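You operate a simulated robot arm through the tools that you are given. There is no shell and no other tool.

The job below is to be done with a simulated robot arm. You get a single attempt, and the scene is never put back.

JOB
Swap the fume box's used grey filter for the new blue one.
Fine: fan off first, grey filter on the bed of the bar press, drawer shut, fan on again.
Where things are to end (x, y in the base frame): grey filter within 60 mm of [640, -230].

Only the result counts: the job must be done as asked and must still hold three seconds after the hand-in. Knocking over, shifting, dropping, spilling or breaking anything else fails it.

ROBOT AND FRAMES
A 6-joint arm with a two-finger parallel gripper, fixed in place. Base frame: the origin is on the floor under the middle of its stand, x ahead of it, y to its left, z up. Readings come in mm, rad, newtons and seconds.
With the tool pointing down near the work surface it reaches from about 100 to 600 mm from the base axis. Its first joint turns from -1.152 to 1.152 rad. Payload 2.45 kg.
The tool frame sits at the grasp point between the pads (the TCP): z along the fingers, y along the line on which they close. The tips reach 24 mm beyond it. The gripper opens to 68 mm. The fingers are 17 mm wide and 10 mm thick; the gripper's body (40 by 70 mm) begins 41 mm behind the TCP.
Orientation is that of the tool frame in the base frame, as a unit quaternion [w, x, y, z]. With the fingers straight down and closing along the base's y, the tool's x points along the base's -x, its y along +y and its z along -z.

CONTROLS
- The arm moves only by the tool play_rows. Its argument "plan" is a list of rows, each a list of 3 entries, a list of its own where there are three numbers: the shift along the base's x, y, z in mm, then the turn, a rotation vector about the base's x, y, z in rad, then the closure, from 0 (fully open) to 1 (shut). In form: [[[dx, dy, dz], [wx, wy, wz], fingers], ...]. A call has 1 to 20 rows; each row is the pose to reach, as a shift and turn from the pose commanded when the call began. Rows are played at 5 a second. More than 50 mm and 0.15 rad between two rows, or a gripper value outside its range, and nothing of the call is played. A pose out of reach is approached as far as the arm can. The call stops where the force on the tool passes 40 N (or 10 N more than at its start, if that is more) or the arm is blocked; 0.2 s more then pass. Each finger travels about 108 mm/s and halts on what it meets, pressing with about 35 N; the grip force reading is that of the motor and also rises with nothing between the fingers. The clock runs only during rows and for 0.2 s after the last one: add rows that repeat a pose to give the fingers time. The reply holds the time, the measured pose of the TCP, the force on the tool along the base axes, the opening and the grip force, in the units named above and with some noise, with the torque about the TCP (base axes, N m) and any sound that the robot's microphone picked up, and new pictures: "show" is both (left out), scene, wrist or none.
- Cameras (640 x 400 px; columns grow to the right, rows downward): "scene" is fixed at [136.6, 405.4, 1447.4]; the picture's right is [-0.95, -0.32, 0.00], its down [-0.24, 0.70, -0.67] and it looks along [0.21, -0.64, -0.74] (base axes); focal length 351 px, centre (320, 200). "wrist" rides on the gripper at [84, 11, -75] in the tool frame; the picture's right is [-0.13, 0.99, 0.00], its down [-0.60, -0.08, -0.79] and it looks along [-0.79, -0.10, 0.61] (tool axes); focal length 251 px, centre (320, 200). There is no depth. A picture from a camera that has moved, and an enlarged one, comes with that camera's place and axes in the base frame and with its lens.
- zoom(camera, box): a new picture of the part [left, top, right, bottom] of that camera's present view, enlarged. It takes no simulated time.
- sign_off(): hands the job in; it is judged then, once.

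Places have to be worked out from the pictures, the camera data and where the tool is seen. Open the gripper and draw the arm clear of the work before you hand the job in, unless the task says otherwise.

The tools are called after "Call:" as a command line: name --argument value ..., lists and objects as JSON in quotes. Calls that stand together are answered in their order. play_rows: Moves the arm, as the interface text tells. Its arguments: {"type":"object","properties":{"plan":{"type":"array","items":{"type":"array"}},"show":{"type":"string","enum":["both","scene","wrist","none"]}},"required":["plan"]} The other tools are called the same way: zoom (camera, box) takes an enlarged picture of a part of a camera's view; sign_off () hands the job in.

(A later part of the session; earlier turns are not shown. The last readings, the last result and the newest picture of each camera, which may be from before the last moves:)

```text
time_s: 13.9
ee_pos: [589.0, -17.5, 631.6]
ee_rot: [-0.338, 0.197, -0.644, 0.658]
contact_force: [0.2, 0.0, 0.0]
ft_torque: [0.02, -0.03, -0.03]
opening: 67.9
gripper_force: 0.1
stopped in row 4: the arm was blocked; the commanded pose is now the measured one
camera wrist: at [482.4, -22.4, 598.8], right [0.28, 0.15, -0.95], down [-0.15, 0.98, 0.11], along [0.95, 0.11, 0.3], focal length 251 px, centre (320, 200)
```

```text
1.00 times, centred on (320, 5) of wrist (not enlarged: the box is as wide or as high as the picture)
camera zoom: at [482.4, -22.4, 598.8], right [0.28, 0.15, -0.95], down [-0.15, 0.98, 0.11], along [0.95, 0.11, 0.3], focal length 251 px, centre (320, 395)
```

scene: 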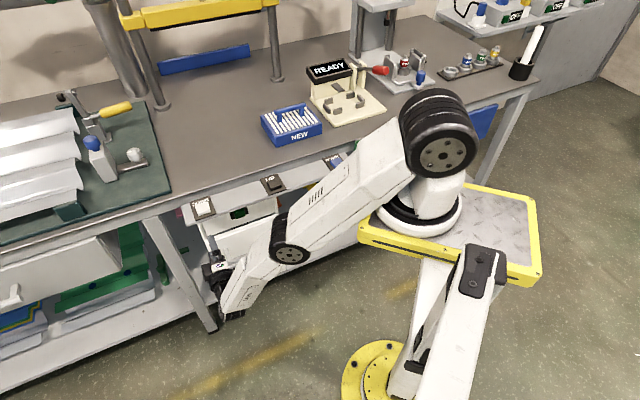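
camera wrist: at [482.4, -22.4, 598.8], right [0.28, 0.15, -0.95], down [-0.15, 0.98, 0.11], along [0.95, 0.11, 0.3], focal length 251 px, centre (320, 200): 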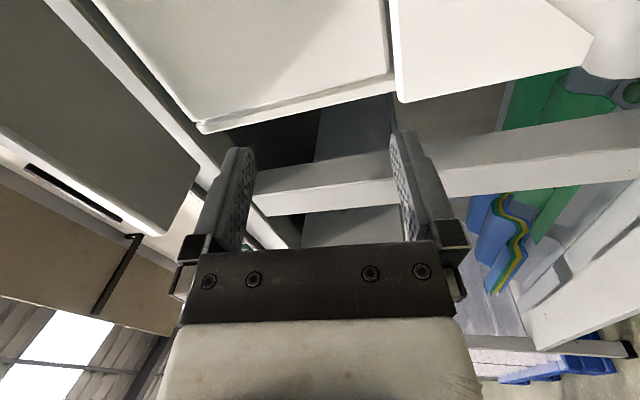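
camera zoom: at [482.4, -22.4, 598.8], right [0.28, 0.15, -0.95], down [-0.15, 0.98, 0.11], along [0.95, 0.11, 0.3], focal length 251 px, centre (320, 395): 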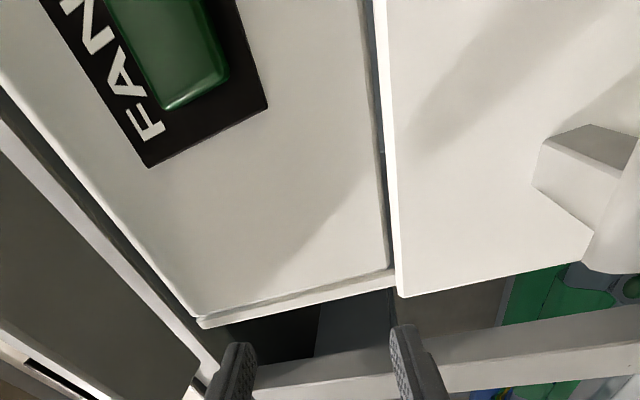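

The straight-down move with a horizontal tool was out of the arm's reach (arm fully stretched), and it strayed to (589,-17,632), e≈404, without contact force. I retreat along -n and re-orient the tool to point forward and 30° downward, which keeps the wrist higher and in reach, at n≈330, e≈300, z≈620.

Call:
play_rows --plan '[[[-28, 28, 0], [0, 0, 0], 0], [[-57, 57, 0], [0, 0, 0], 0], [[-74, 45, -2], [0.0625, 0.1108, 0.0104], 0], [[-92, 32, -5], [0.1249, 0.2216, 0.0208], 0], [[-109, 20, -7], [0.1874, 0.3323, 0.0311], 0], [[-126, 8, -9], [0.2498, 0.4431, 0.0415], 0], [[-143.5, -3.7, -11.6], [0.3123, 0.5539, 0.0519], 0], [[-143.5, -3.7, -11.6], [0.3123, 0.5539, 0.0519], 0]]' --show "both"

Call:
zoom --camera "scene" --box '[120, 160, 360, 340]'

Call:
zoom --camera "wrist" --box '[0, 0, 640, 10]'

```text
time_s: 15.7
ee_pos: [440.4, -20.3, 618.1]
ee_rot: [0.192, -0.333, 0.799, -0.462]
contact_force: [0.0, -0.2, 0.6]
ft_torque: [0.02, -0.02, -0.04]
opening: 68.3
gripper_force: 0.0
camera wrist: at [331.0, -30.8, 645.6], right [-0.26, 0.44, -0.86], down [-0.03, 0.89, 0.46], along [0.96, 0.15, -0.22], focal length 251 px, centre (320, 200)
```

scene: 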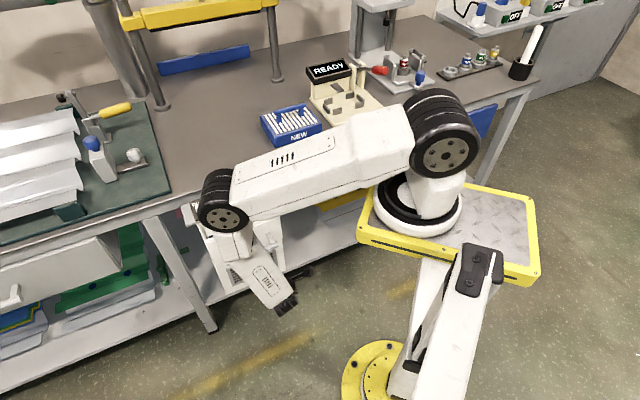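
wrist: 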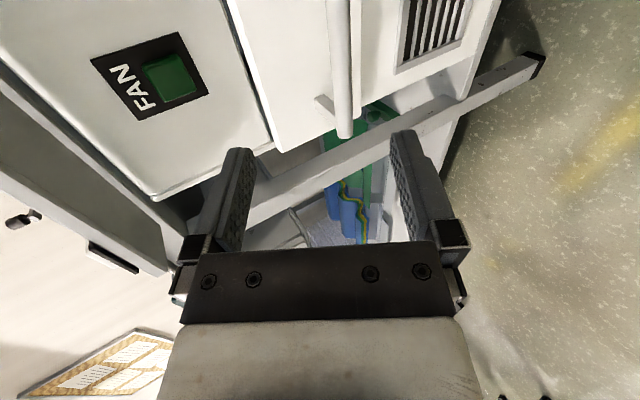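

```text
2.22 times, centred on (240, 250) of scene
camera zoom: at [136.6, 405.4, 1447.4], right [-0.95, -0.32, 0.0], down [-0.24, 0.7, -0.67], along [0.21, -0.64, -0.74], focal length 781 px, centre (498, 89)
```

zoom: 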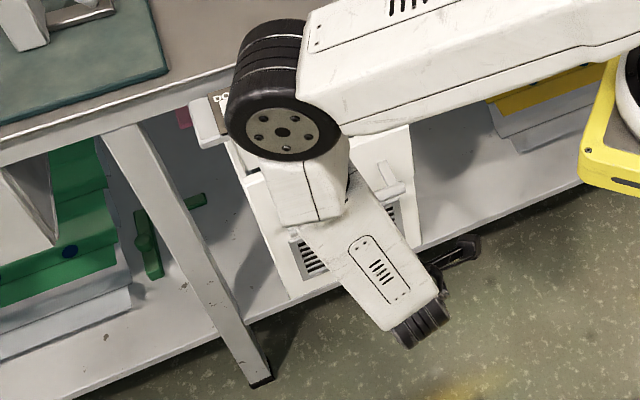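

```text
1.00 times, centred on (320, 5) of wrist (not enlarged: the box is as wide or as high as the picture)
camera zoom: at [331.0, -30.8, 645.6], right [-0.26, 0.44, -0.86], down [-0.03, 0.89, 0.46], along [0.96, 0.15, -0.22], focal length 251 px, centre (320, 395)
```

zoom: 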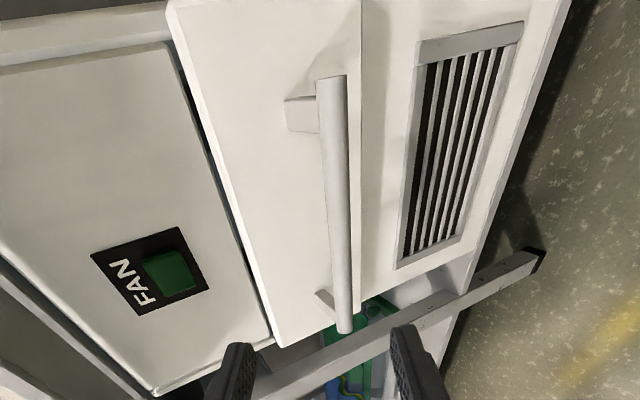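

The arm is healthy again with the tool 30° below horizontal at n=326, e=297, z=618, and the handle bar (about 17 mm thick) is centred near n=439.5, e=300, z=537. I move to a pre-grasp point 60 mm short of it along the tool axis with the fingers partly closed so the upper one clears the drawer face.

Call:
play_rows --plan '[[[14, -13, -16], [0, 0, 0], 0.35], [[28, -26, -32], [0, 0, 0], 0.35], [[42.5, -38.4, -48.6], [0, 0, 0], 0.35], [[42.5, -38.4, -48.6], [0, 0, 0], 0.35]]' --show "both"

Call:
zoom --camera "wrist" --box '[0, 0, 640, 10]'

```text
time_s: 16.7
ee_pos: [480.8, -61.4, 567.1]
ee_rot: [0.192, -0.334, 0.799, -0.462]
contact_force: [0.0, 0.6, 0.8]
ft_torque: [0.01, -0.01, 0.0]
opening: 44.2
gripper_force: 0.1
camera wrist: at [373.3, -70.7, 595.3], right [-0.26, 0.44, -0.86], down [-0.03, 0.89, 0.46], along [0.96, 0.15, -0.22], focal length 251 px, centre (320, 200)
```

scene: 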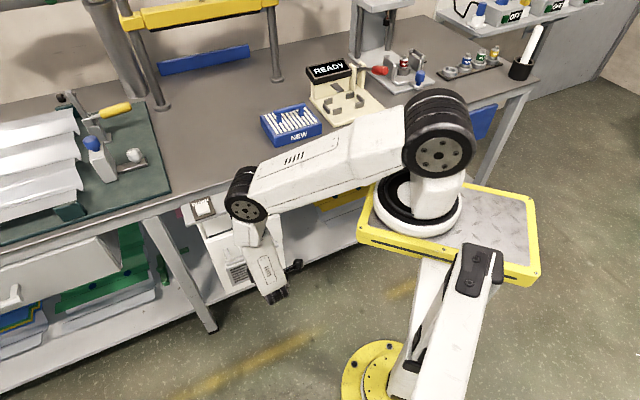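
wrist: 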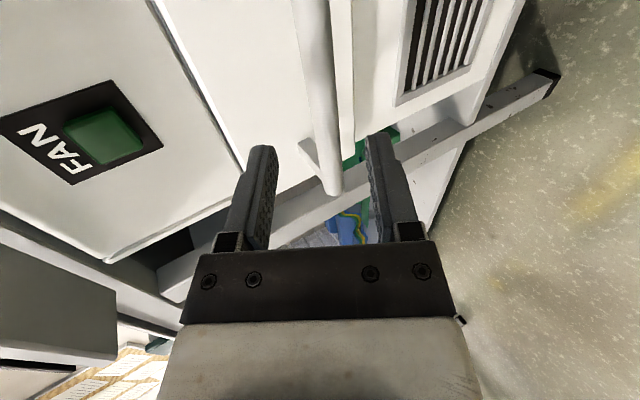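

```text
1.00 times, centred on (320, 5) of wrist (not enlarged: the box is as wide or as high as the picture)
camera zoom: at [373.3, -70.7, 595.3], right [-0.26, 0.44, -0.86], down [-0.03, 0.89, 0.46], along [0.96, 0.15, -0.22], focal length 251 px, centre (320, 395)
```

zoom: 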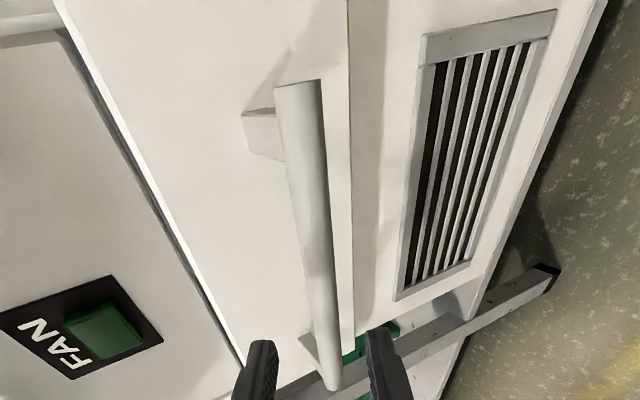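

The bar lies midway between the fingers' planes; refined estimate n=440, z≈533. I slide along the tool axis until the bar is between the pads, then close on it.

Call:
play_rows --plan '[[[10, -8.5, -8], [0, 0, 0], 0.35], [[20, -17.5, -16], [0, 0, 0], 0.35], [[30, -26.5, -24], [0, 0, 0], 0.35], [[39.1, -34.9, -31], [0, 0, 0], 0.35], [[39.1, -34.9, -31], [0, 0, 0], 0.35]]' --show "both"

Call:
zoom --camera "wrist" --box '[200, 0, 440, 200]'

```text
time_s: 17.9
ee_pos: [522.2, -94.9, 537.3]
ee_rot: [0.191, -0.335, 0.799, -0.462]
contact_force: [-0.2, 0.5, 0.4]
ft_torque: [-0.03, -0.02, -0.01]
opening: 44.3
gripper_force: 0.0
camera wrist: at [413.7, -105.0, 565.1], right [-0.26, 0.44, -0.86], down [-0.03, 0.89, 0.46], along [0.96, 0.15, -0.22], focal length 251 px, centre (320, 200)
```

scene: 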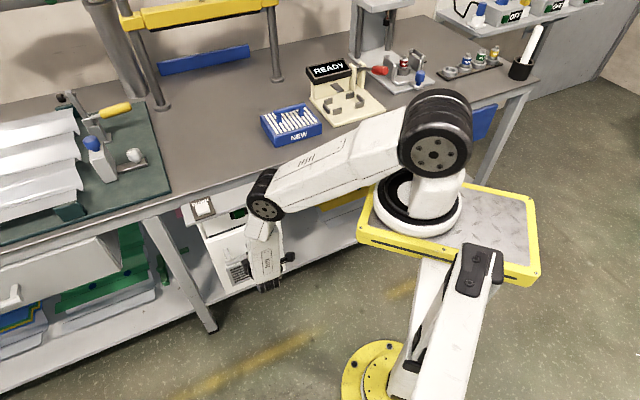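
wrist: 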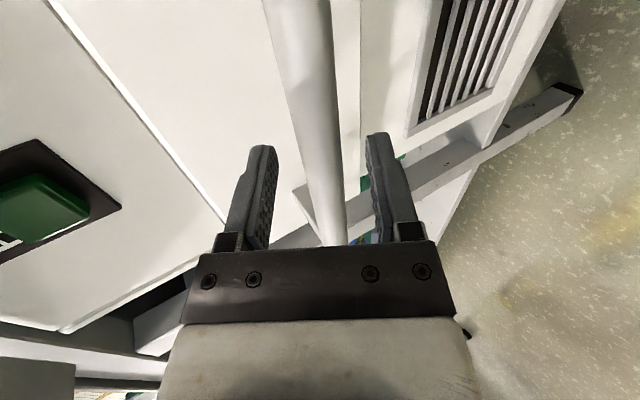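

```text
2.00 times, centred on (320, 100) of wrist
camera zoom: at [413.7, -105.0, 565.1], right [-0.26, 0.44, -0.86], down [-0.03, 0.89, 0.46], along [0.96, 0.15, -0.22], focal length 503 px, centre (320, 400)
```

zoom: 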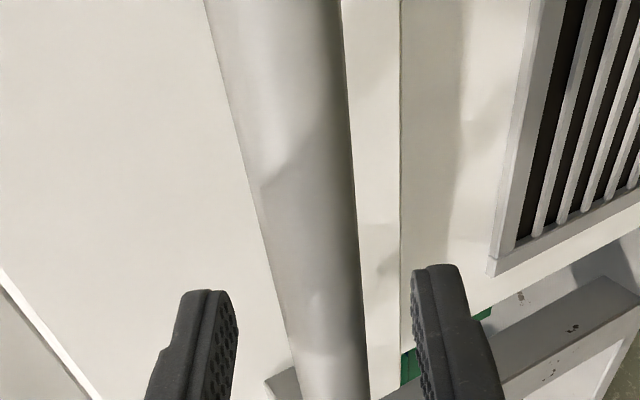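

The bar sits between the two fingers. I close the gripper on it with a few holding rows.

Call:
play_rows --plan '[[[0, 0, 0], [0, 0, 0], 0.6], [[0, 0, 0], [0, 0, 0], 0.85], [[0, 0, 0], [0, 0, 0], 1], [[0, 0, 0], [0, 0, 0], 1], [[0, 0, 0], [0, 0, 0], 1]]' --show "wrist"

```text
time_s: 19.1
ee_pos: [520.6, -93.7, 535.3]
ee_rot: [0.19, -0.335, 0.8, -0.461]
contact_force: [-2.3, 9.6, -20.4]
ft_torque: [0.39, -0.31, 0.27]
opening: 17.5
gripper_force: 36.4
camera wrist: at [412.5, -104.5, 564.3], right [-0.27, 0.44, -0.86], down [-0.03, 0.88, 0.47], along [0.96, 0.15, -0.22], focal length 251 px, centre (320, 200)
```

wrist: 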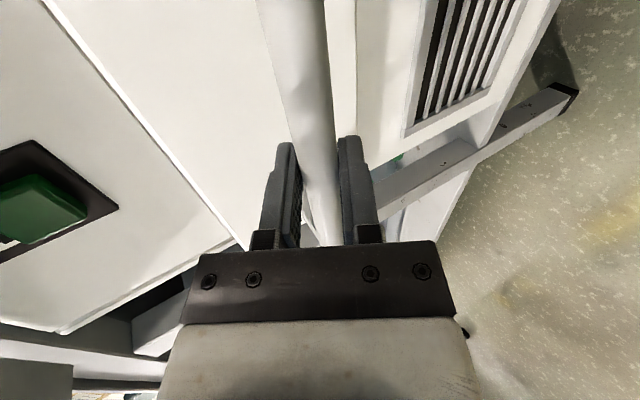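

The gripper holds the bar (opening 17.5 mm). I pull the drawer straight out along -n, first 60 mm with a small downward relief, watching the force.

Call:
play_rows --plan '[[[-0.5, 0.5, -1.5], [0, 0, 0], 1], [[-7, 7, -1.5], [0, 0, 0], 1], [[-14, 14, -1.5], [0, 0, 0], 1], [[-21, 21, -1.5], [0, 0, 0], 1], [[-28, 28, -1.5], [0, 0, 0], 1], [[-35, 35, -1.5], [0, 0, 0], 1], [[-42.4, 42.4, -1.5], [0, 0, 0], 1]]' --show "both"

```text
time_s: 20.7
ee_pos: [479.1, -52.6, 535.4]
ee_rot: [0.191, -0.334, 0.799, -0.463]
contact_force: [0.5, -3.0, -7.5]
ft_torque: [-0.05, 0.09, -0.55]
opening: 17.8
gripper_force: 36.1
camera wrist: at [370.2, -62.3, 563.6], right [-0.26, 0.44, -0.86], down [-0.04, 0.89, 0.46], along [0.96, 0.15, -0.22], focal length 251 px, centre (320, 200)
```

scene: 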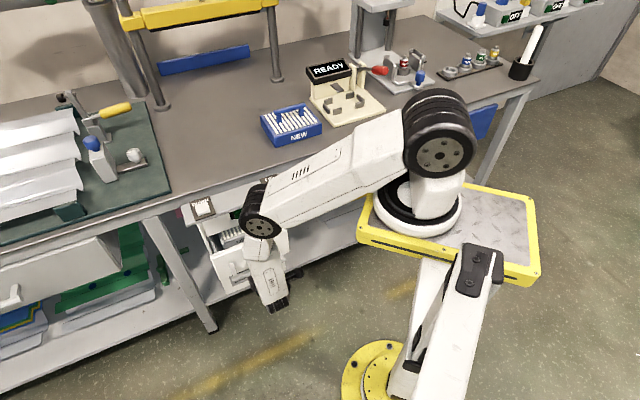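
wrist: 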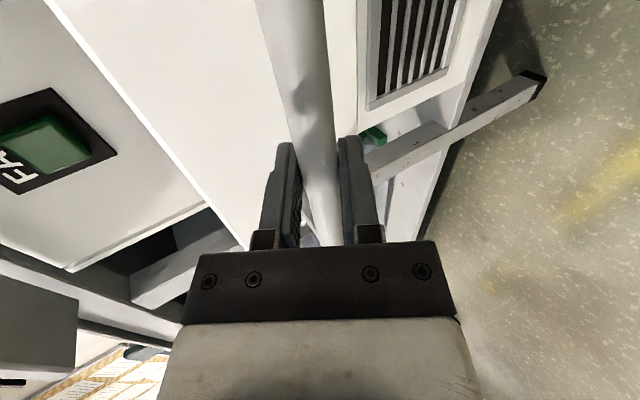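

The drawer follows with little force (58 mm out). I continue pulling.

Call:
play_rows --plan '[[[-10, 10, 0], [0, 0, 0], 1], [[-20, 20, 0], [0, 0, 0], 1], [[-30, 30, 0], [0, 0, 0], 1], [[-40, 40, 0], [0, 0, 0], 1], [[-50, 50, 0], [0, 0, 0], 1], [[-60, 60, 0], [0, 0, 0], 1], [[-70.7, 70.7, 0], [0, 0, 0], 1]]' --show "both"

Call:
zoom --camera "scene" --box '[160, 160, 360, 320]'

```text
time_s: 22.3
ee_pos: [407.7, 19.4, 536.2]
ee_rot: [0.19, -0.334, 0.799, -0.462]
contact_force: [-0.2, -2.8, -12.3]
ft_torque: [0.38, -0.23, 0.52]
opening: 17.7
gripper_force: 35.6
camera wrist: at [299.6, 8.4, 564.0], right [-0.26, 0.44, -0.86], down [-0.03, 0.89, 0.46], along [0.96, 0.15, -0.22], focal length 251 px, centre (320, 200)
```

scene: 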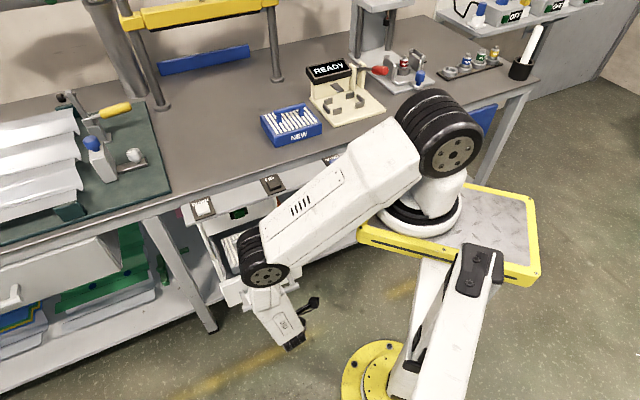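
wrist: 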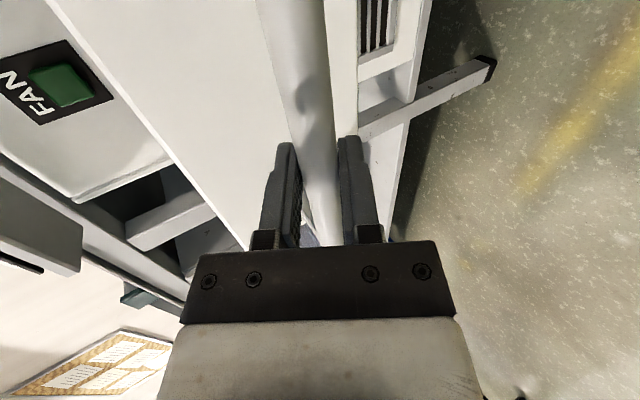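

```text
2.50 times, centred on (260, 240) of scene
camera zoom: at [136.8, 405.4, 1447.4], right [-0.95, -0.32, 0.0], down [-0.24, 0.7, -0.67], along [0.21, -0.64, -0.74], focal length 878 px, centre (470, 100)
```

zoom: 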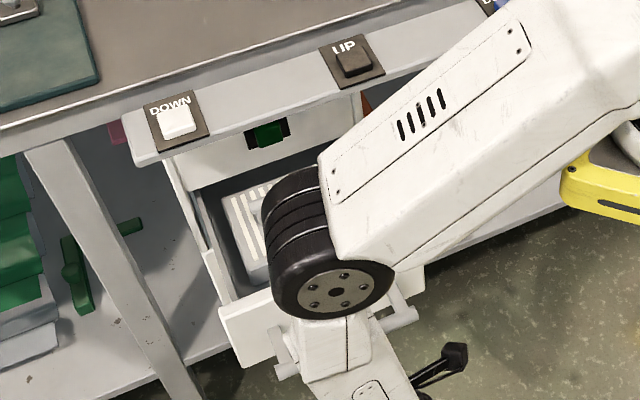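

The drawer is 160 mm out and the grey filter is visible inside behind the elbow. I keep pulling in small steps to bring the filter fully clear of the strip, up to the stop or 60 mm more.

Call:
play_rows --plan '[[[-7, 7, 0], [0, 0, 0], 1], [[-14, 14, 0], [0, 0, 0], 1], [[-21, 21, 0], [0, 0, 0], 1], [[-28, 28, 0], [0, 0, 0], 1], [[-35, 35, 0], [0, 0, 0], 1], [[-42.4, 42.4, 0], [0, 0, 0], 1]]' --show "both"

Call:
zoom --camera "scene" --box '[160, 160, 360, 320]'

```text
time_s: 23.7
ee_pos: [366.1, 62.5, 535.6]
ee_rot: [0.191, -0.334, 0.798, -0.463]
contact_force: [-8.4, -10.7, -10.9]
ft_torque: [0.29, -0.11, 0.16]
opening: 17.8
gripper_force: 36.3
camera wrist: at [257.2, 50.8, 563.9], right [-0.26, 0.44, -0.86], down [-0.03, 0.89, 0.46], along [0.96, 0.15, -0.22], focal length 251 px, centre (320, 200)
```

scene: 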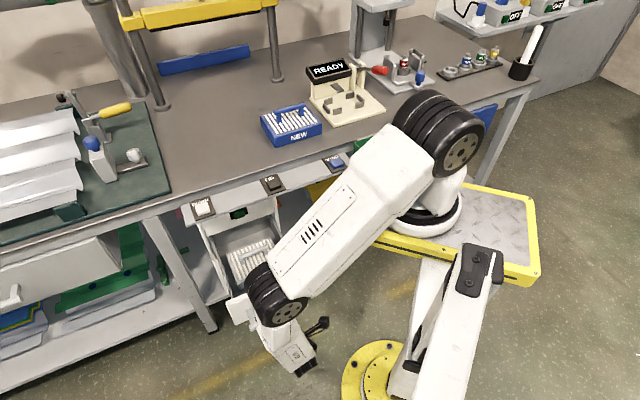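
wrist: 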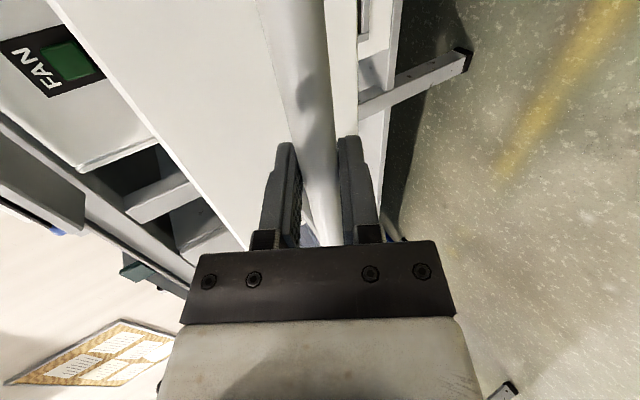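

```text
2.50 times, centred on (260, 240) of scene
camera zoom: at [136.6, 405.3, 1447.4], right [-0.95, -0.32, 0.0], down [-0.24, 0.7, -0.67], along [0.21, -0.64, -0.74], focal length 878 px, centre (470, 100)
```

zoom: 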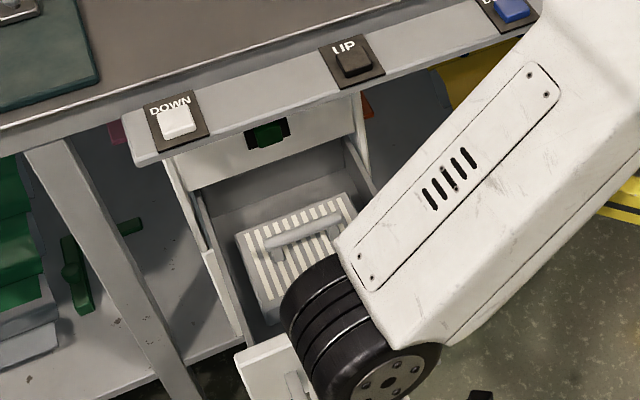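

220 mm out and the grey filter with its handle is visible, but its rear may still be under the strip. I pull a further 40 mm carefully, as joint 1 nears its limit.

Call:
play_rows --plan '[[[-5, 5, 0], [0, 0, 0], 1], [[-10, 10, 0], [0, 0, 0], 1], [[-15, 15, 0], [0, 0, 0], 1], [[-20, 20, 0], [0, 0, 0], 1], [[-25, 25, 0], [0, 0, 0], 1]]' --show "both"

Call:
zoom --camera "scene" --box '[160, 160, 360, 320]'

```text
time_s: 24.8
ee_pos: [349.1, 79.0, 537.9]
ee_rot: [0.194, -0.332, 0.796, -0.468]
contact_force: [8.2, -5.8, -4.1]
ft_torque: [0.07, -0.16, 0.17]
opening: 17.6
gripper_force: 36.1
stopped in row 5: the force on the tool passed its limit at 45 N (the readings are from after the stop); the commanded pose is now the measured one
camera wrist: at [240.2, 69.3, 564.8], right [-0.25, 0.43, -0.87], down [-0.04, 0.89, 0.45], along [0.97, 0.15, -0.21], focal length 251 px, centre (320, 200)
```

scene: 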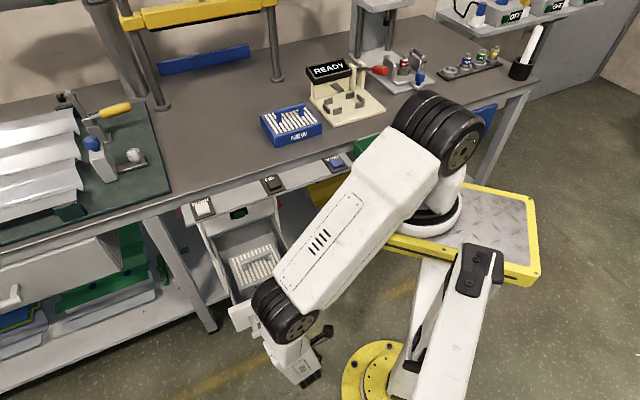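
wrist: 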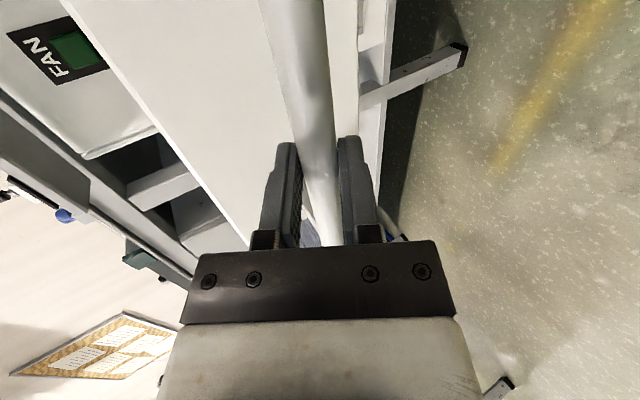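

```text
2.50 times, centred on (260, 240) of scene
camera zoom: at [136.7, 405.4, 1447.4], right [-0.95, -0.32, 0.0], down [-0.24, 0.7, -0.67], along [0.21, -0.64, -0.74], focal length 878 px, centre (470, 100)
```

zoom: 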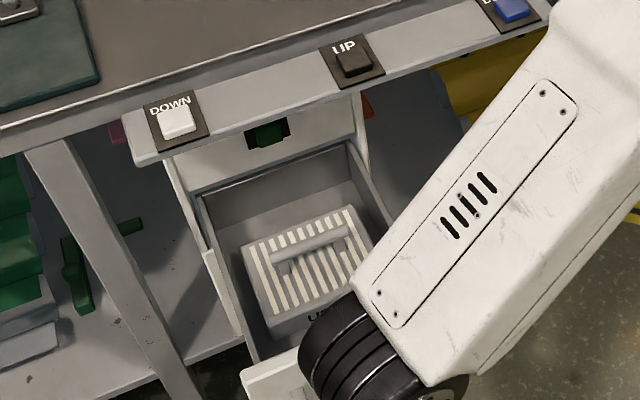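

The drawer has met its stop (pulled about 243 mm). I open the fingers partly, then back off the bar while pitching the tool down towards vertical, ending above and in front of the drawer.

Call:
play_rows --plan '[[[0, 0, 0], [0, 0, 0], 0.45], [[0, 0, 0], [0, 0, 0], 0.45], [[-3.5, 3.5, 3.2], [0.0495, 0.0495, 0], 0.45], [[-6.7, 6.7, 7], [0.099, 0.099, 0], 0.45], [[-10.6, 10.6, 13], [0.177, 0.177, 0], 0.45], [[-14.8, 14.8, 21], [0.269, 0.269, 0], 0.45], [[-19.1, 19.1, 31], [0.354, 0.354, 0], 0.45], [[-22.6, 22.6, 45], [0.445, 0.445, 0], 0.45], [[-22.6, 22.6, 75], [0.537, 0.537, 0], 0.45], [[-17.7, 17.7, 115], [0.636, 0.636, 0], 0.45], [[-7.1, 7.1, 160], [0.7405, 0.7405, 0], 0.45], [[-7.1, 7.1, 160], [0.7405, 0.7405, 0], 0.45]]' --show "both"

Call:
zoom --camera "wrist" --box '[0, 0, 640, 10]'

Call:
zoom --camera "scene" --box '[160, 160, 360, 320]'

```text
time_s: 27.4
ee_pos: [339.6, 91.3, 700.5]
ee_rot: [0.003, -0.384, 0.923, -0.006]
contact_force: [-0.2, 0.6, 0.1]
ft_torque: [0.01, 0.01, 0.02]
opening: 37.4
gripper_force: 0.0
camera wrist: at [272.9, 38.7, 774.4], right [-0.61, 0.79, -0.01], down [0.48, 0.38, 0.79], along [0.63, 0.48, -0.61], focal length 251 px, centre (320, 200)
```

scene: 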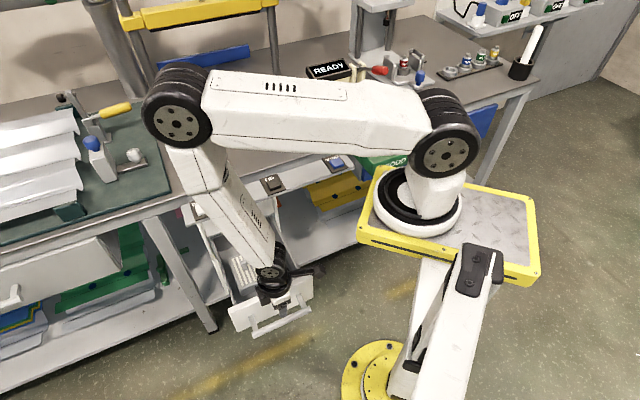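
wrist: 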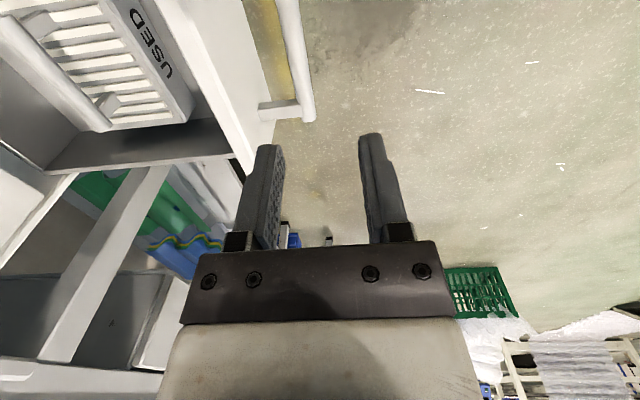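

```text
1.00 times, centred on (320, 5) of wrist (not enlarged: the box is as wide or as high as the picture)
camera zoom: at [272.9, 38.7, 774.4], right [-0.61, 0.79, -0.01], down [0.48, 0.38, 0.79], along [0.63, 0.48, -0.61], focal length 251 px, centre (320, 395)
```

zoom: 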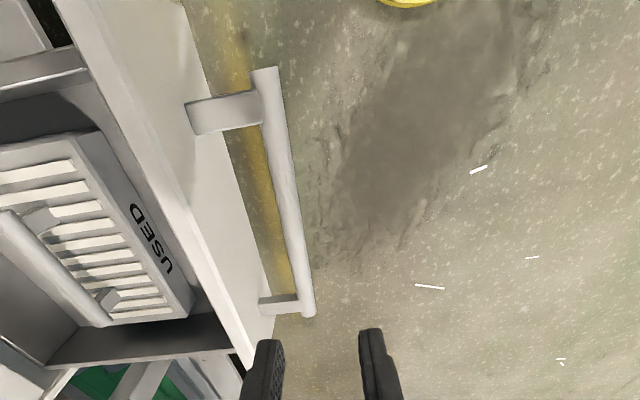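

```text
2.50 times, centred on (260, 240) of scene
camera zoom: at [136.6, 405.4, 1447.4], right [-0.95, -0.32, 0.0], down [-0.24, 0.7, -0.67], along [0.21, -0.64, -0.74], focal length 878 px, centre (470, 100)
```

zoom: 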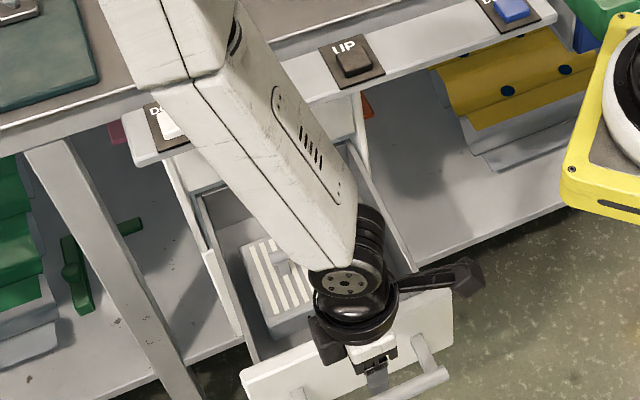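

The handle is released, the drawer stays open, and the filter marked USED sits in it with its handle bar parallel to the edge. I move over the drawer at z≈745 to measure the filter's handle from above.

Call:
play_rows --plan '[[[25, -30, 12], [0, 0, 0], 0.45], [[50, -60, 25], [0, 0, 0], 0.45], [[75, -90, 38], [0, 0, 0], 0.2], [[95, -108, 44], [0, 0, 0], 0], [[95, -108, 44], [0, 0, 0], 0]]' --show "both"

Call:
zoom --camera "wrist" --box '[0, 0, 640, 10]'

Call:
zoom --camera "wrist" --box '[200, 20, 440, 200]'

```text
time_s: 28.6
ee_pos: [437.0, -17.0, 741.6]
ee_rot: [0.003, -0.384, 0.923, -0.005]
contact_force: [0.7, -0.2, -0.1]
ft_torque: [-0.02, 0.0, -0.02]
opening: 68.0
gripper_force: 0.0
camera wrist: at [370.1, -69.1, 816.5], right [-0.61, 0.79, -0.01], down [0.47, 0.38, 0.8], along [0.63, 0.48, -0.61], focal length 251 px, centre (320, 200)
```

scene: 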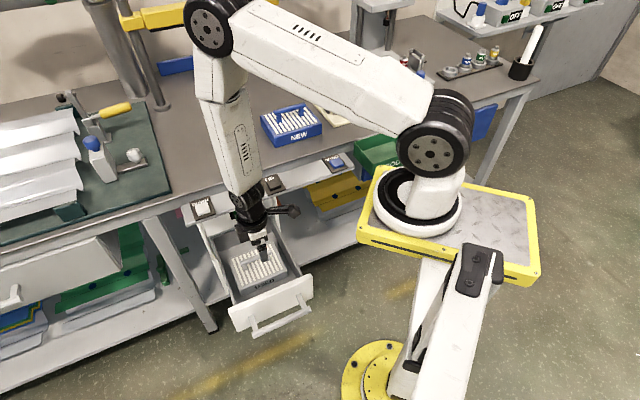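
wrist: 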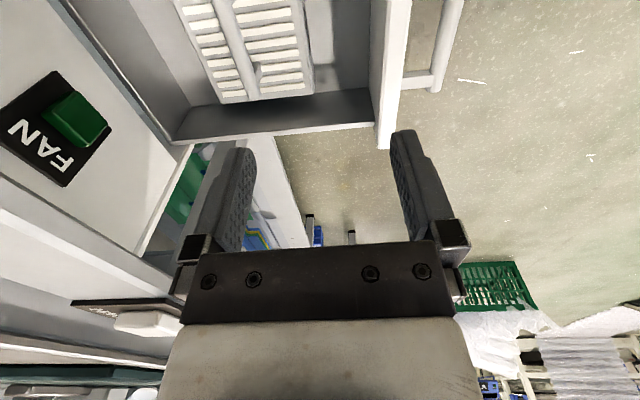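

```text
1.00 times, centred on (320, 5) of wrist (not enlarged: the box is as wide or as high as the picture)
camera zoom: at [370.1, -69.1, 816.5], right [-0.61, 0.79, -0.01], down [0.47, 0.38, 0.8], along [0.63, 0.48, -0.61], focal length 251 px, centre (320, 395)
```

zoom: 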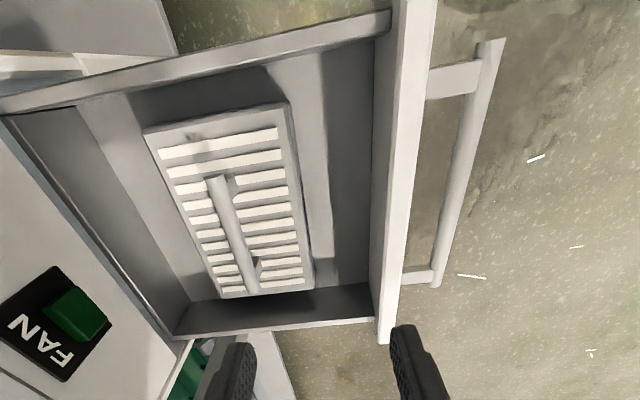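

```text
2.22 times, centred on (320, 110) of wrist
camera zoom: at [370.1, -69.1, 816.5], right [-0.61, 0.79, -0.01], down [0.47, 0.38, 0.8], along [0.63, 0.48, -0.61], focal length 559 px, centre (320, 400)
```

zoom: 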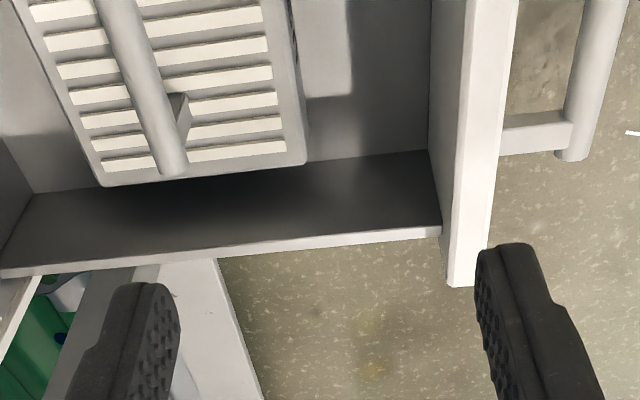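

From two views the grey filter spans n≈341–458, e≈226–369, top at z≈530, and its handle bar is at n≈400, e≈302, z≈570. To avoid the strip above, I tilt the tool 25° (top leaning away from the bench) and go to a pre-grasp point 60 mm short of the bar.

Call:
play_rows --plan '[[[8, -6, -22], [-0.0748, -0.0748, 0], 0.35], [[16, -13, -45], [-0.1496, -0.1496, 0], 0.35], [[25, -20, -70], [-0.2244, -0.2244, 0], 0.35], [[33, -27, -92], [-0.2991, -0.2991, 0], 0.35], [[37.8, -30.8, -107], [-0.2991, -0.2991, 0], 0.35], [[37.8, -30.8, -107], [-0.2991, -0.2991, 0], 0.35]]' --show "both"

Call:
zoom --camera "wrist" --box '[0, 0, 640, 10]'

Call:
zoom --camera "scene" --box '[180, 180, 340, 340]'

```text
time_s: 30.0
ee_pos: [475.9, -51.1, 634.7]
ee_rot: [0.084, -0.375, 0.902, -0.199]
contact_force: [0.5, 0.4, -0.1]
ft_torque: [0.03, -0.02, 0.05]
opening: 44.2
gripper_force: 0.0
camera wrist: at [387.5, -81.8, 697.2], right [-0.55, 0.72, -0.42], down [0.24, 0.61, 0.75], along [0.8, 0.31, -0.51], focal length 251 px, centre (320, 200)
```

scene: 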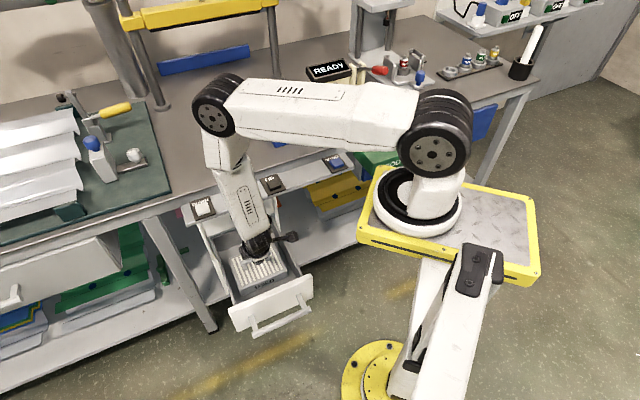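
wrist: 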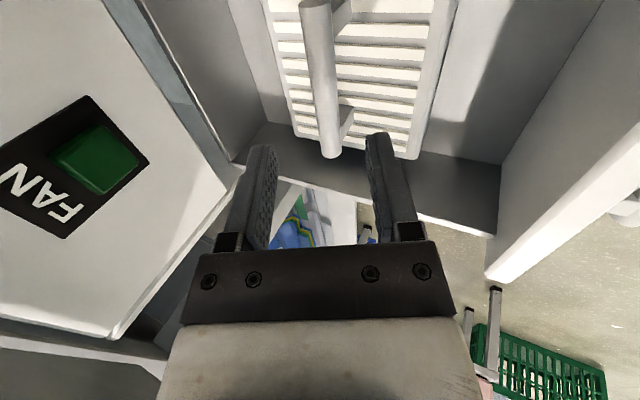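

```text
1.00 times, centred on (320, 5) of wrist (not enlarged: the box is as wide or as high as the picture)
camera zoom: at [387.5, -81.8, 697.2], right [-0.55, 0.72, -0.42], down [0.24, 0.61, 0.75], along [0.8, 0.31, -0.51], focal length 251 px, centre (320, 395)
```

zoom: 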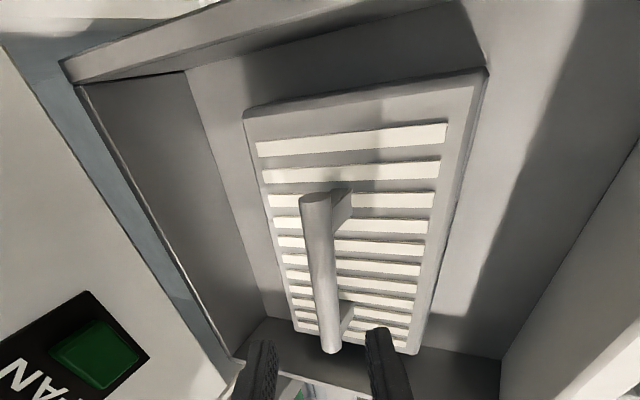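

```text
2.50 times, centred on (260, 260) of scene
camera zoom: at [136.6, 405.4, 1447.4], right [-0.95, -0.32, 0.0], down [-0.24, 0.7, -0.67], along [0.21, -0.64, -0.74], focal length 878 px, centre (470, 50)
```

zoom: 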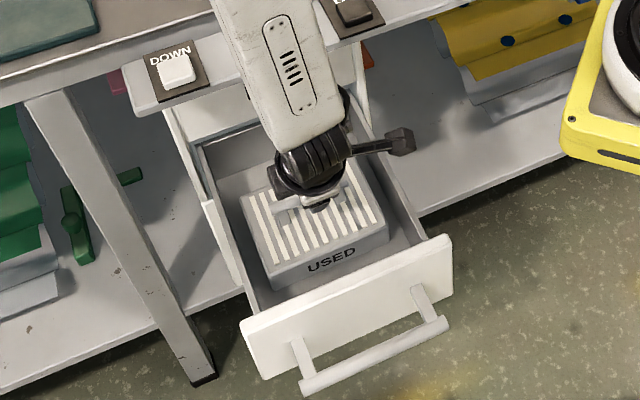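

The bar appears squarely between the fingers; combined estimate n=402, z=566, e=302. I advance along the tool axis to straddle the bar.

Call:
play_rows --plan '[[[4.5, -4, -14.5], [0, 0, 0], 0.35], [[9, -8, -29], [0, 0, 0], 0.35], [[13.5, -12.5, -43.5], [0, 0, 0], 0.35], [[18, -16.5, -57.7], [0, 0, 0], 0.35], [[18, -16.5, -57.7], [0, 0, 0], 0.35]]' --show "both"

Call:
zoom --camera "wrist" --box '[200, 40, 440, 200]'

```text
time_s: 31.2
ee_pos: [493.3, -67.4, 577.6]
ee_rot: [0.082, -0.376, 0.901, -0.199]
contact_force: [-0.7, -0.3, 0.2]
ft_torque: [0.01, -0.03, 0.01]
opening: 44.2
gripper_force: 0.2
camera wrist: at [404.9, -98.3, 640.8], right [-0.55, 0.73, -0.42], down [0.24, 0.61, 0.75], along [0.8, 0.31, -0.51], focal length 251 px, centre (320, 200)
```

scene: 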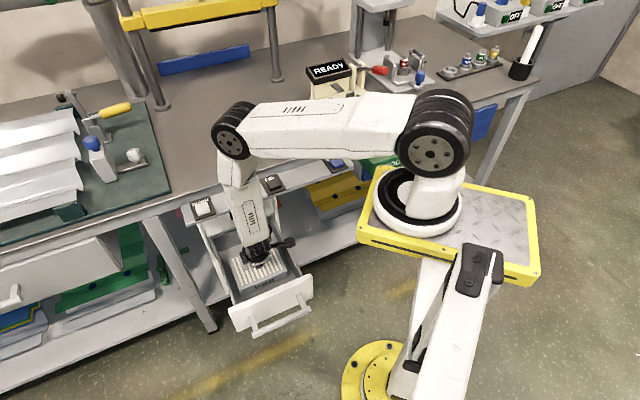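
wrist: 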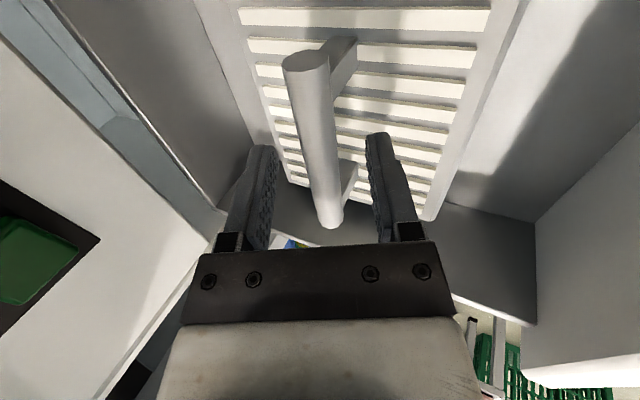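

```text
2.50 times, centred on (320, 120) of wrist
camera zoom: at [404.9, -98.3, 640.8], right [-0.55, 0.73, -0.42], down [0.24, 0.61, 0.75], along [0.8, 0.31, -0.51], focal length 629 px, centre (320, 400)
```

zoom: 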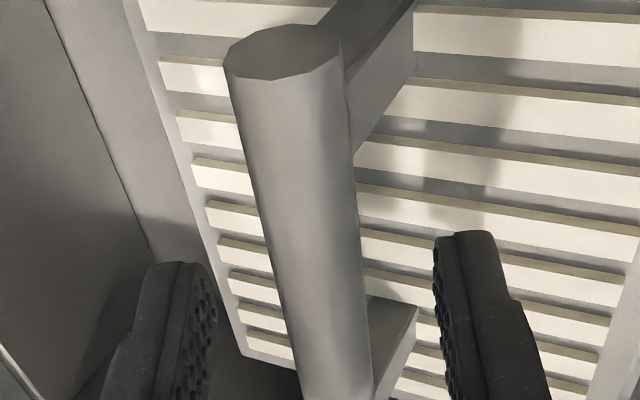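

The bar is centred between the fingers, about 12 mm beyond the TCP. I close the gripper on it.

Call:
play_rows --plan '[[[0, 0, 0], [0, 0, 0], 0.6], [[0, 0, 0], [0, 0, 0], 0.85], [[0, 0, 0], [0, 0, 0], 1], [[0, 0, 0], [0, 0, 0], 1], [[0, 0, 0], [0, 0, 0], 1]]' --show "wrist"

```text
time_s: 32.4
ee_pos: [492.6, -67.5, 578.5]
ee_rot: [0.084, -0.375, 0.901, -0.2]
contact_force: [-0.2, -0.1, 0.1]
ft_torque: [0.01, 0.03, 0.04]
opening: 15.3
gripper_force: 34.2
camera wrist: at [405.0, -98.2, 641.0], right [-0.55, 0.73, -0.42], down [0.24, 0.61, 0.75], along [0.8, 0.31, -0.51], focal length 251 px, centre (320, 200)
```

wrist: 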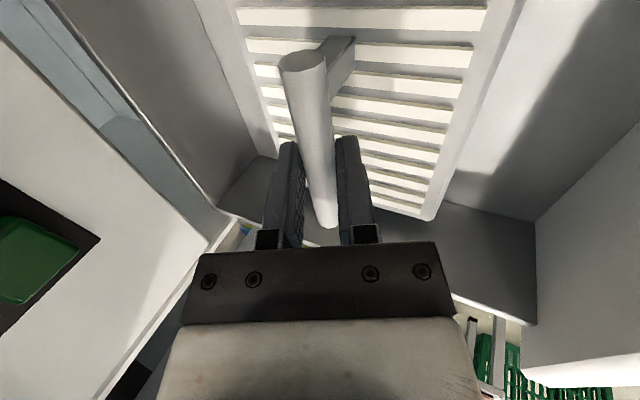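

The grip is on (15.3 mm). I lift the filter slowly, 30 mm first, to see that it comes up level.

Call:
play_rows --plan '[[[0, 0, 4], [0, 0, 0], 1], [[0, 0, 9], [0, 0, 0], 1], [[0, 0, 16], [0, 0, 0], 1], [[0, 0, 23], [0, 0, 0], 1], [[0, 0, 30], [0, 0, 0], 1]]' --show "both"

Call:
zoom --camera "scene" --box '[180, 180, 340, 340]'

```text
time_s: 33.6
ee_pos: [493.5, -69.2, 607.9]
ee_rot: [0.084, -0.374, 0.901, -0.2]
contact_force: [0.4, 0.4, -1.9]
ft_torque: [0.01, -0.01, 0.0]
opening: 15.0
gripper_force: 34.8
camera wrist: at [405.1, -99.6, 671.6], right [-0.55, 0.73, -0.42], down [0.24, 0.61, 0.75], along [0.8, 0.31, -0.51], focal length 251 px, centre (320, 200)
```

scene: 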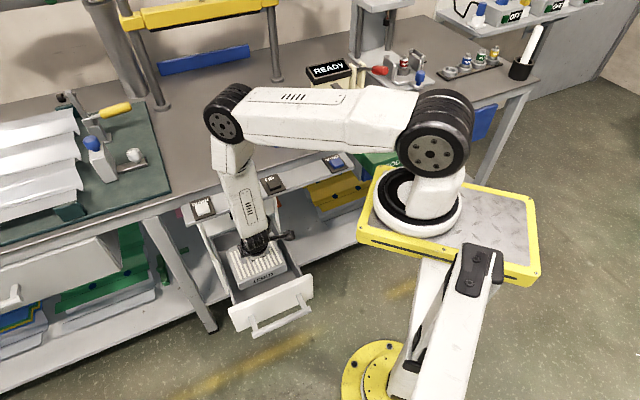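
wrist: 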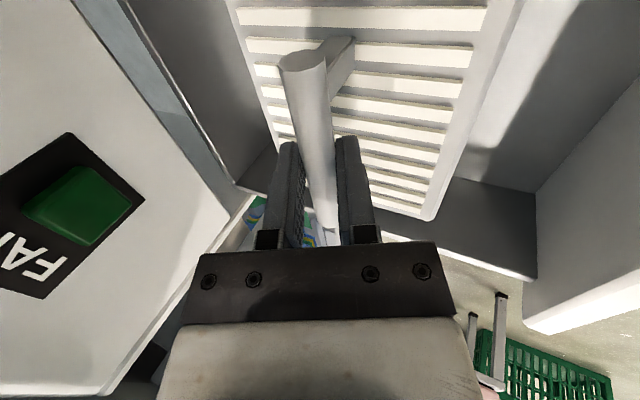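

```text
2.50 times, centred on (260, 260) of scene
camera zoom: at [136.6, 405.4, 1447.4], right [-0.95, -0.32, 0.0], down [-0.24, 0.7, -0.67], along [0.21, -0.64, -0.74], focal length 878 px, centre (470, 50)
```

zoom: 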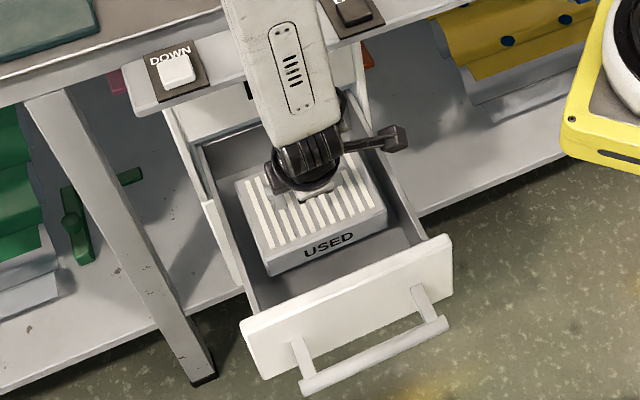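

The filter hangs level (about 2 N). I keep lifting while drawing it towards me, so it clears the drawer front and stays in front of the strip.

Call:
play_rows --plan '[[[-4, 4, 13], [0, 0, 0], 1], [[-10, 10, 28], [0, 0, 0], 1], [[-17, 17, 43], [0, 0, 0], 1], [[-25, 25, 58], [0, 0, 0], 1], [[-33, 33, 73], [0, 0, 0], 1], [[-40, 40, 90], [0, 0, 0], 1], [[-42, 42, 110], [0, 0, 0], 1], [[-42, 42, 130], [0, 0, 0], 1], [[-50, 50, 145], [0, 0, 0], 1]]' --show "both"

Call:
zoom --camera "scene" --box '[180, 160, 340, 320]'

```text
time_s: 35.6
ee_pos: [442.0, -18.4, 752.1]
ee_rot: [0.083, -0.374, 0.902, -0.2]
contact_force: [0.7, -0.5, -2.1]
ft_torque: [0.01, -0.02, -0.02]
opening: 15.2
gripper_force: 34.5
camera wrist: at [355.1, -48.8, 815.2], right [-0.55, 0.73, -0.42], down [0.24, 0.61, 0.75], along [0.8, 0.31, -0.51], focal length 251 px, centre (320, 200)
```

scene: 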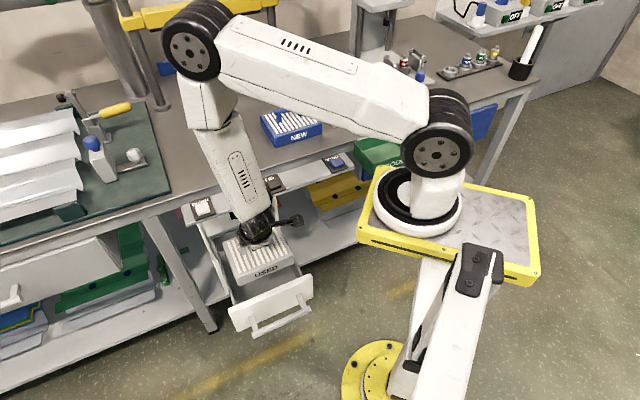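
wrist: 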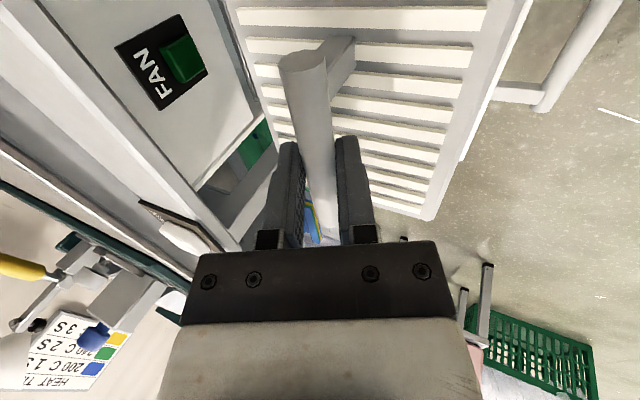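

```text
2.50 times, centred on (260, 240) of scene
camera zoom: at [136.6, 405.4, 1447.4], right [-0.95, -0.32, 0.0], down [-0.24, 0.7, -0.67], along [0.21, -0.64, -0.74], focal length 878 px, centre (470, 100)
```

zoom: 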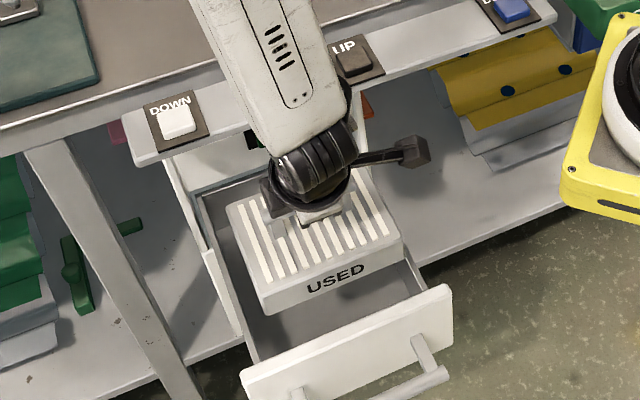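

The filter (bottom ≈665) is above the drawer front and its back edge (n≈386) is clear of the strip. I raise it straight up to TCP z≈970.

Call:
play_rows --plan '[[[0, 0, 35], [0, 0, 0], 1], [[0, 0, 75], [0, 0, 0], 1], [[0, 0, 115], [0, 0, 0], 1], [[0, 0, 155], [0, 0, 0], 1], [[0, 0, 190], [0, 0, 0], 1], [[0, 0, 215], [0, 0, 0], 1], [[0, 0, 215], [0, 0, 0], 1]]' --show "both"

```text
time_s: 37.2
ee_pos: [445.1, -16.9, 970.0]
ee_rot: [0.083, -0.375, 0.902, -0.198]
contact_force: [-0.2, 0.1, -2.8]
ft_torque: [0.03, 0.0, -0.03]
opening: 15.2
gripper_force: 34.4
camera wrist: at [356.2, -48.4, 1034.0], right [-0.55, 0.73, -0.42], down [0.24, 0.61, 0.75], along [0.8, 0.31, -0.51], focal length 251 px, centre (320, 200)
```

scene: 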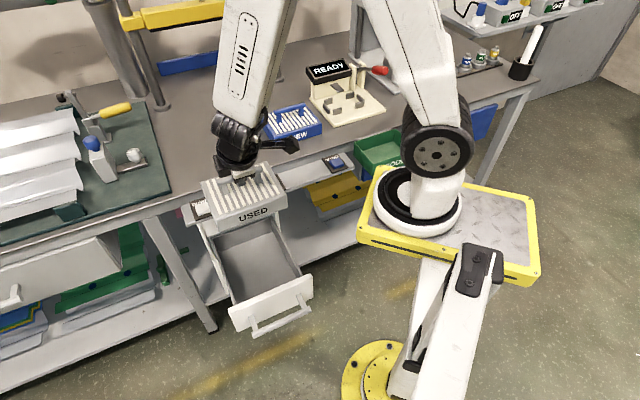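
wrist: 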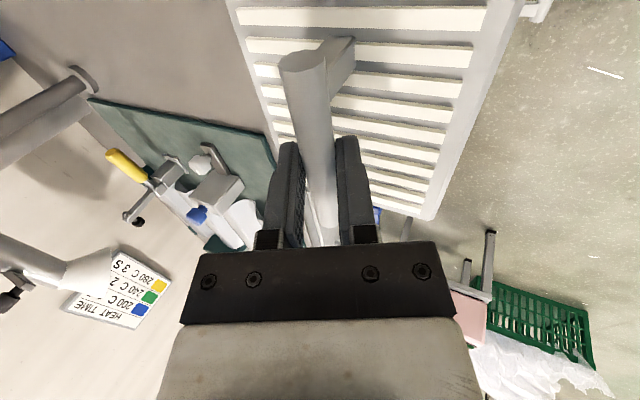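

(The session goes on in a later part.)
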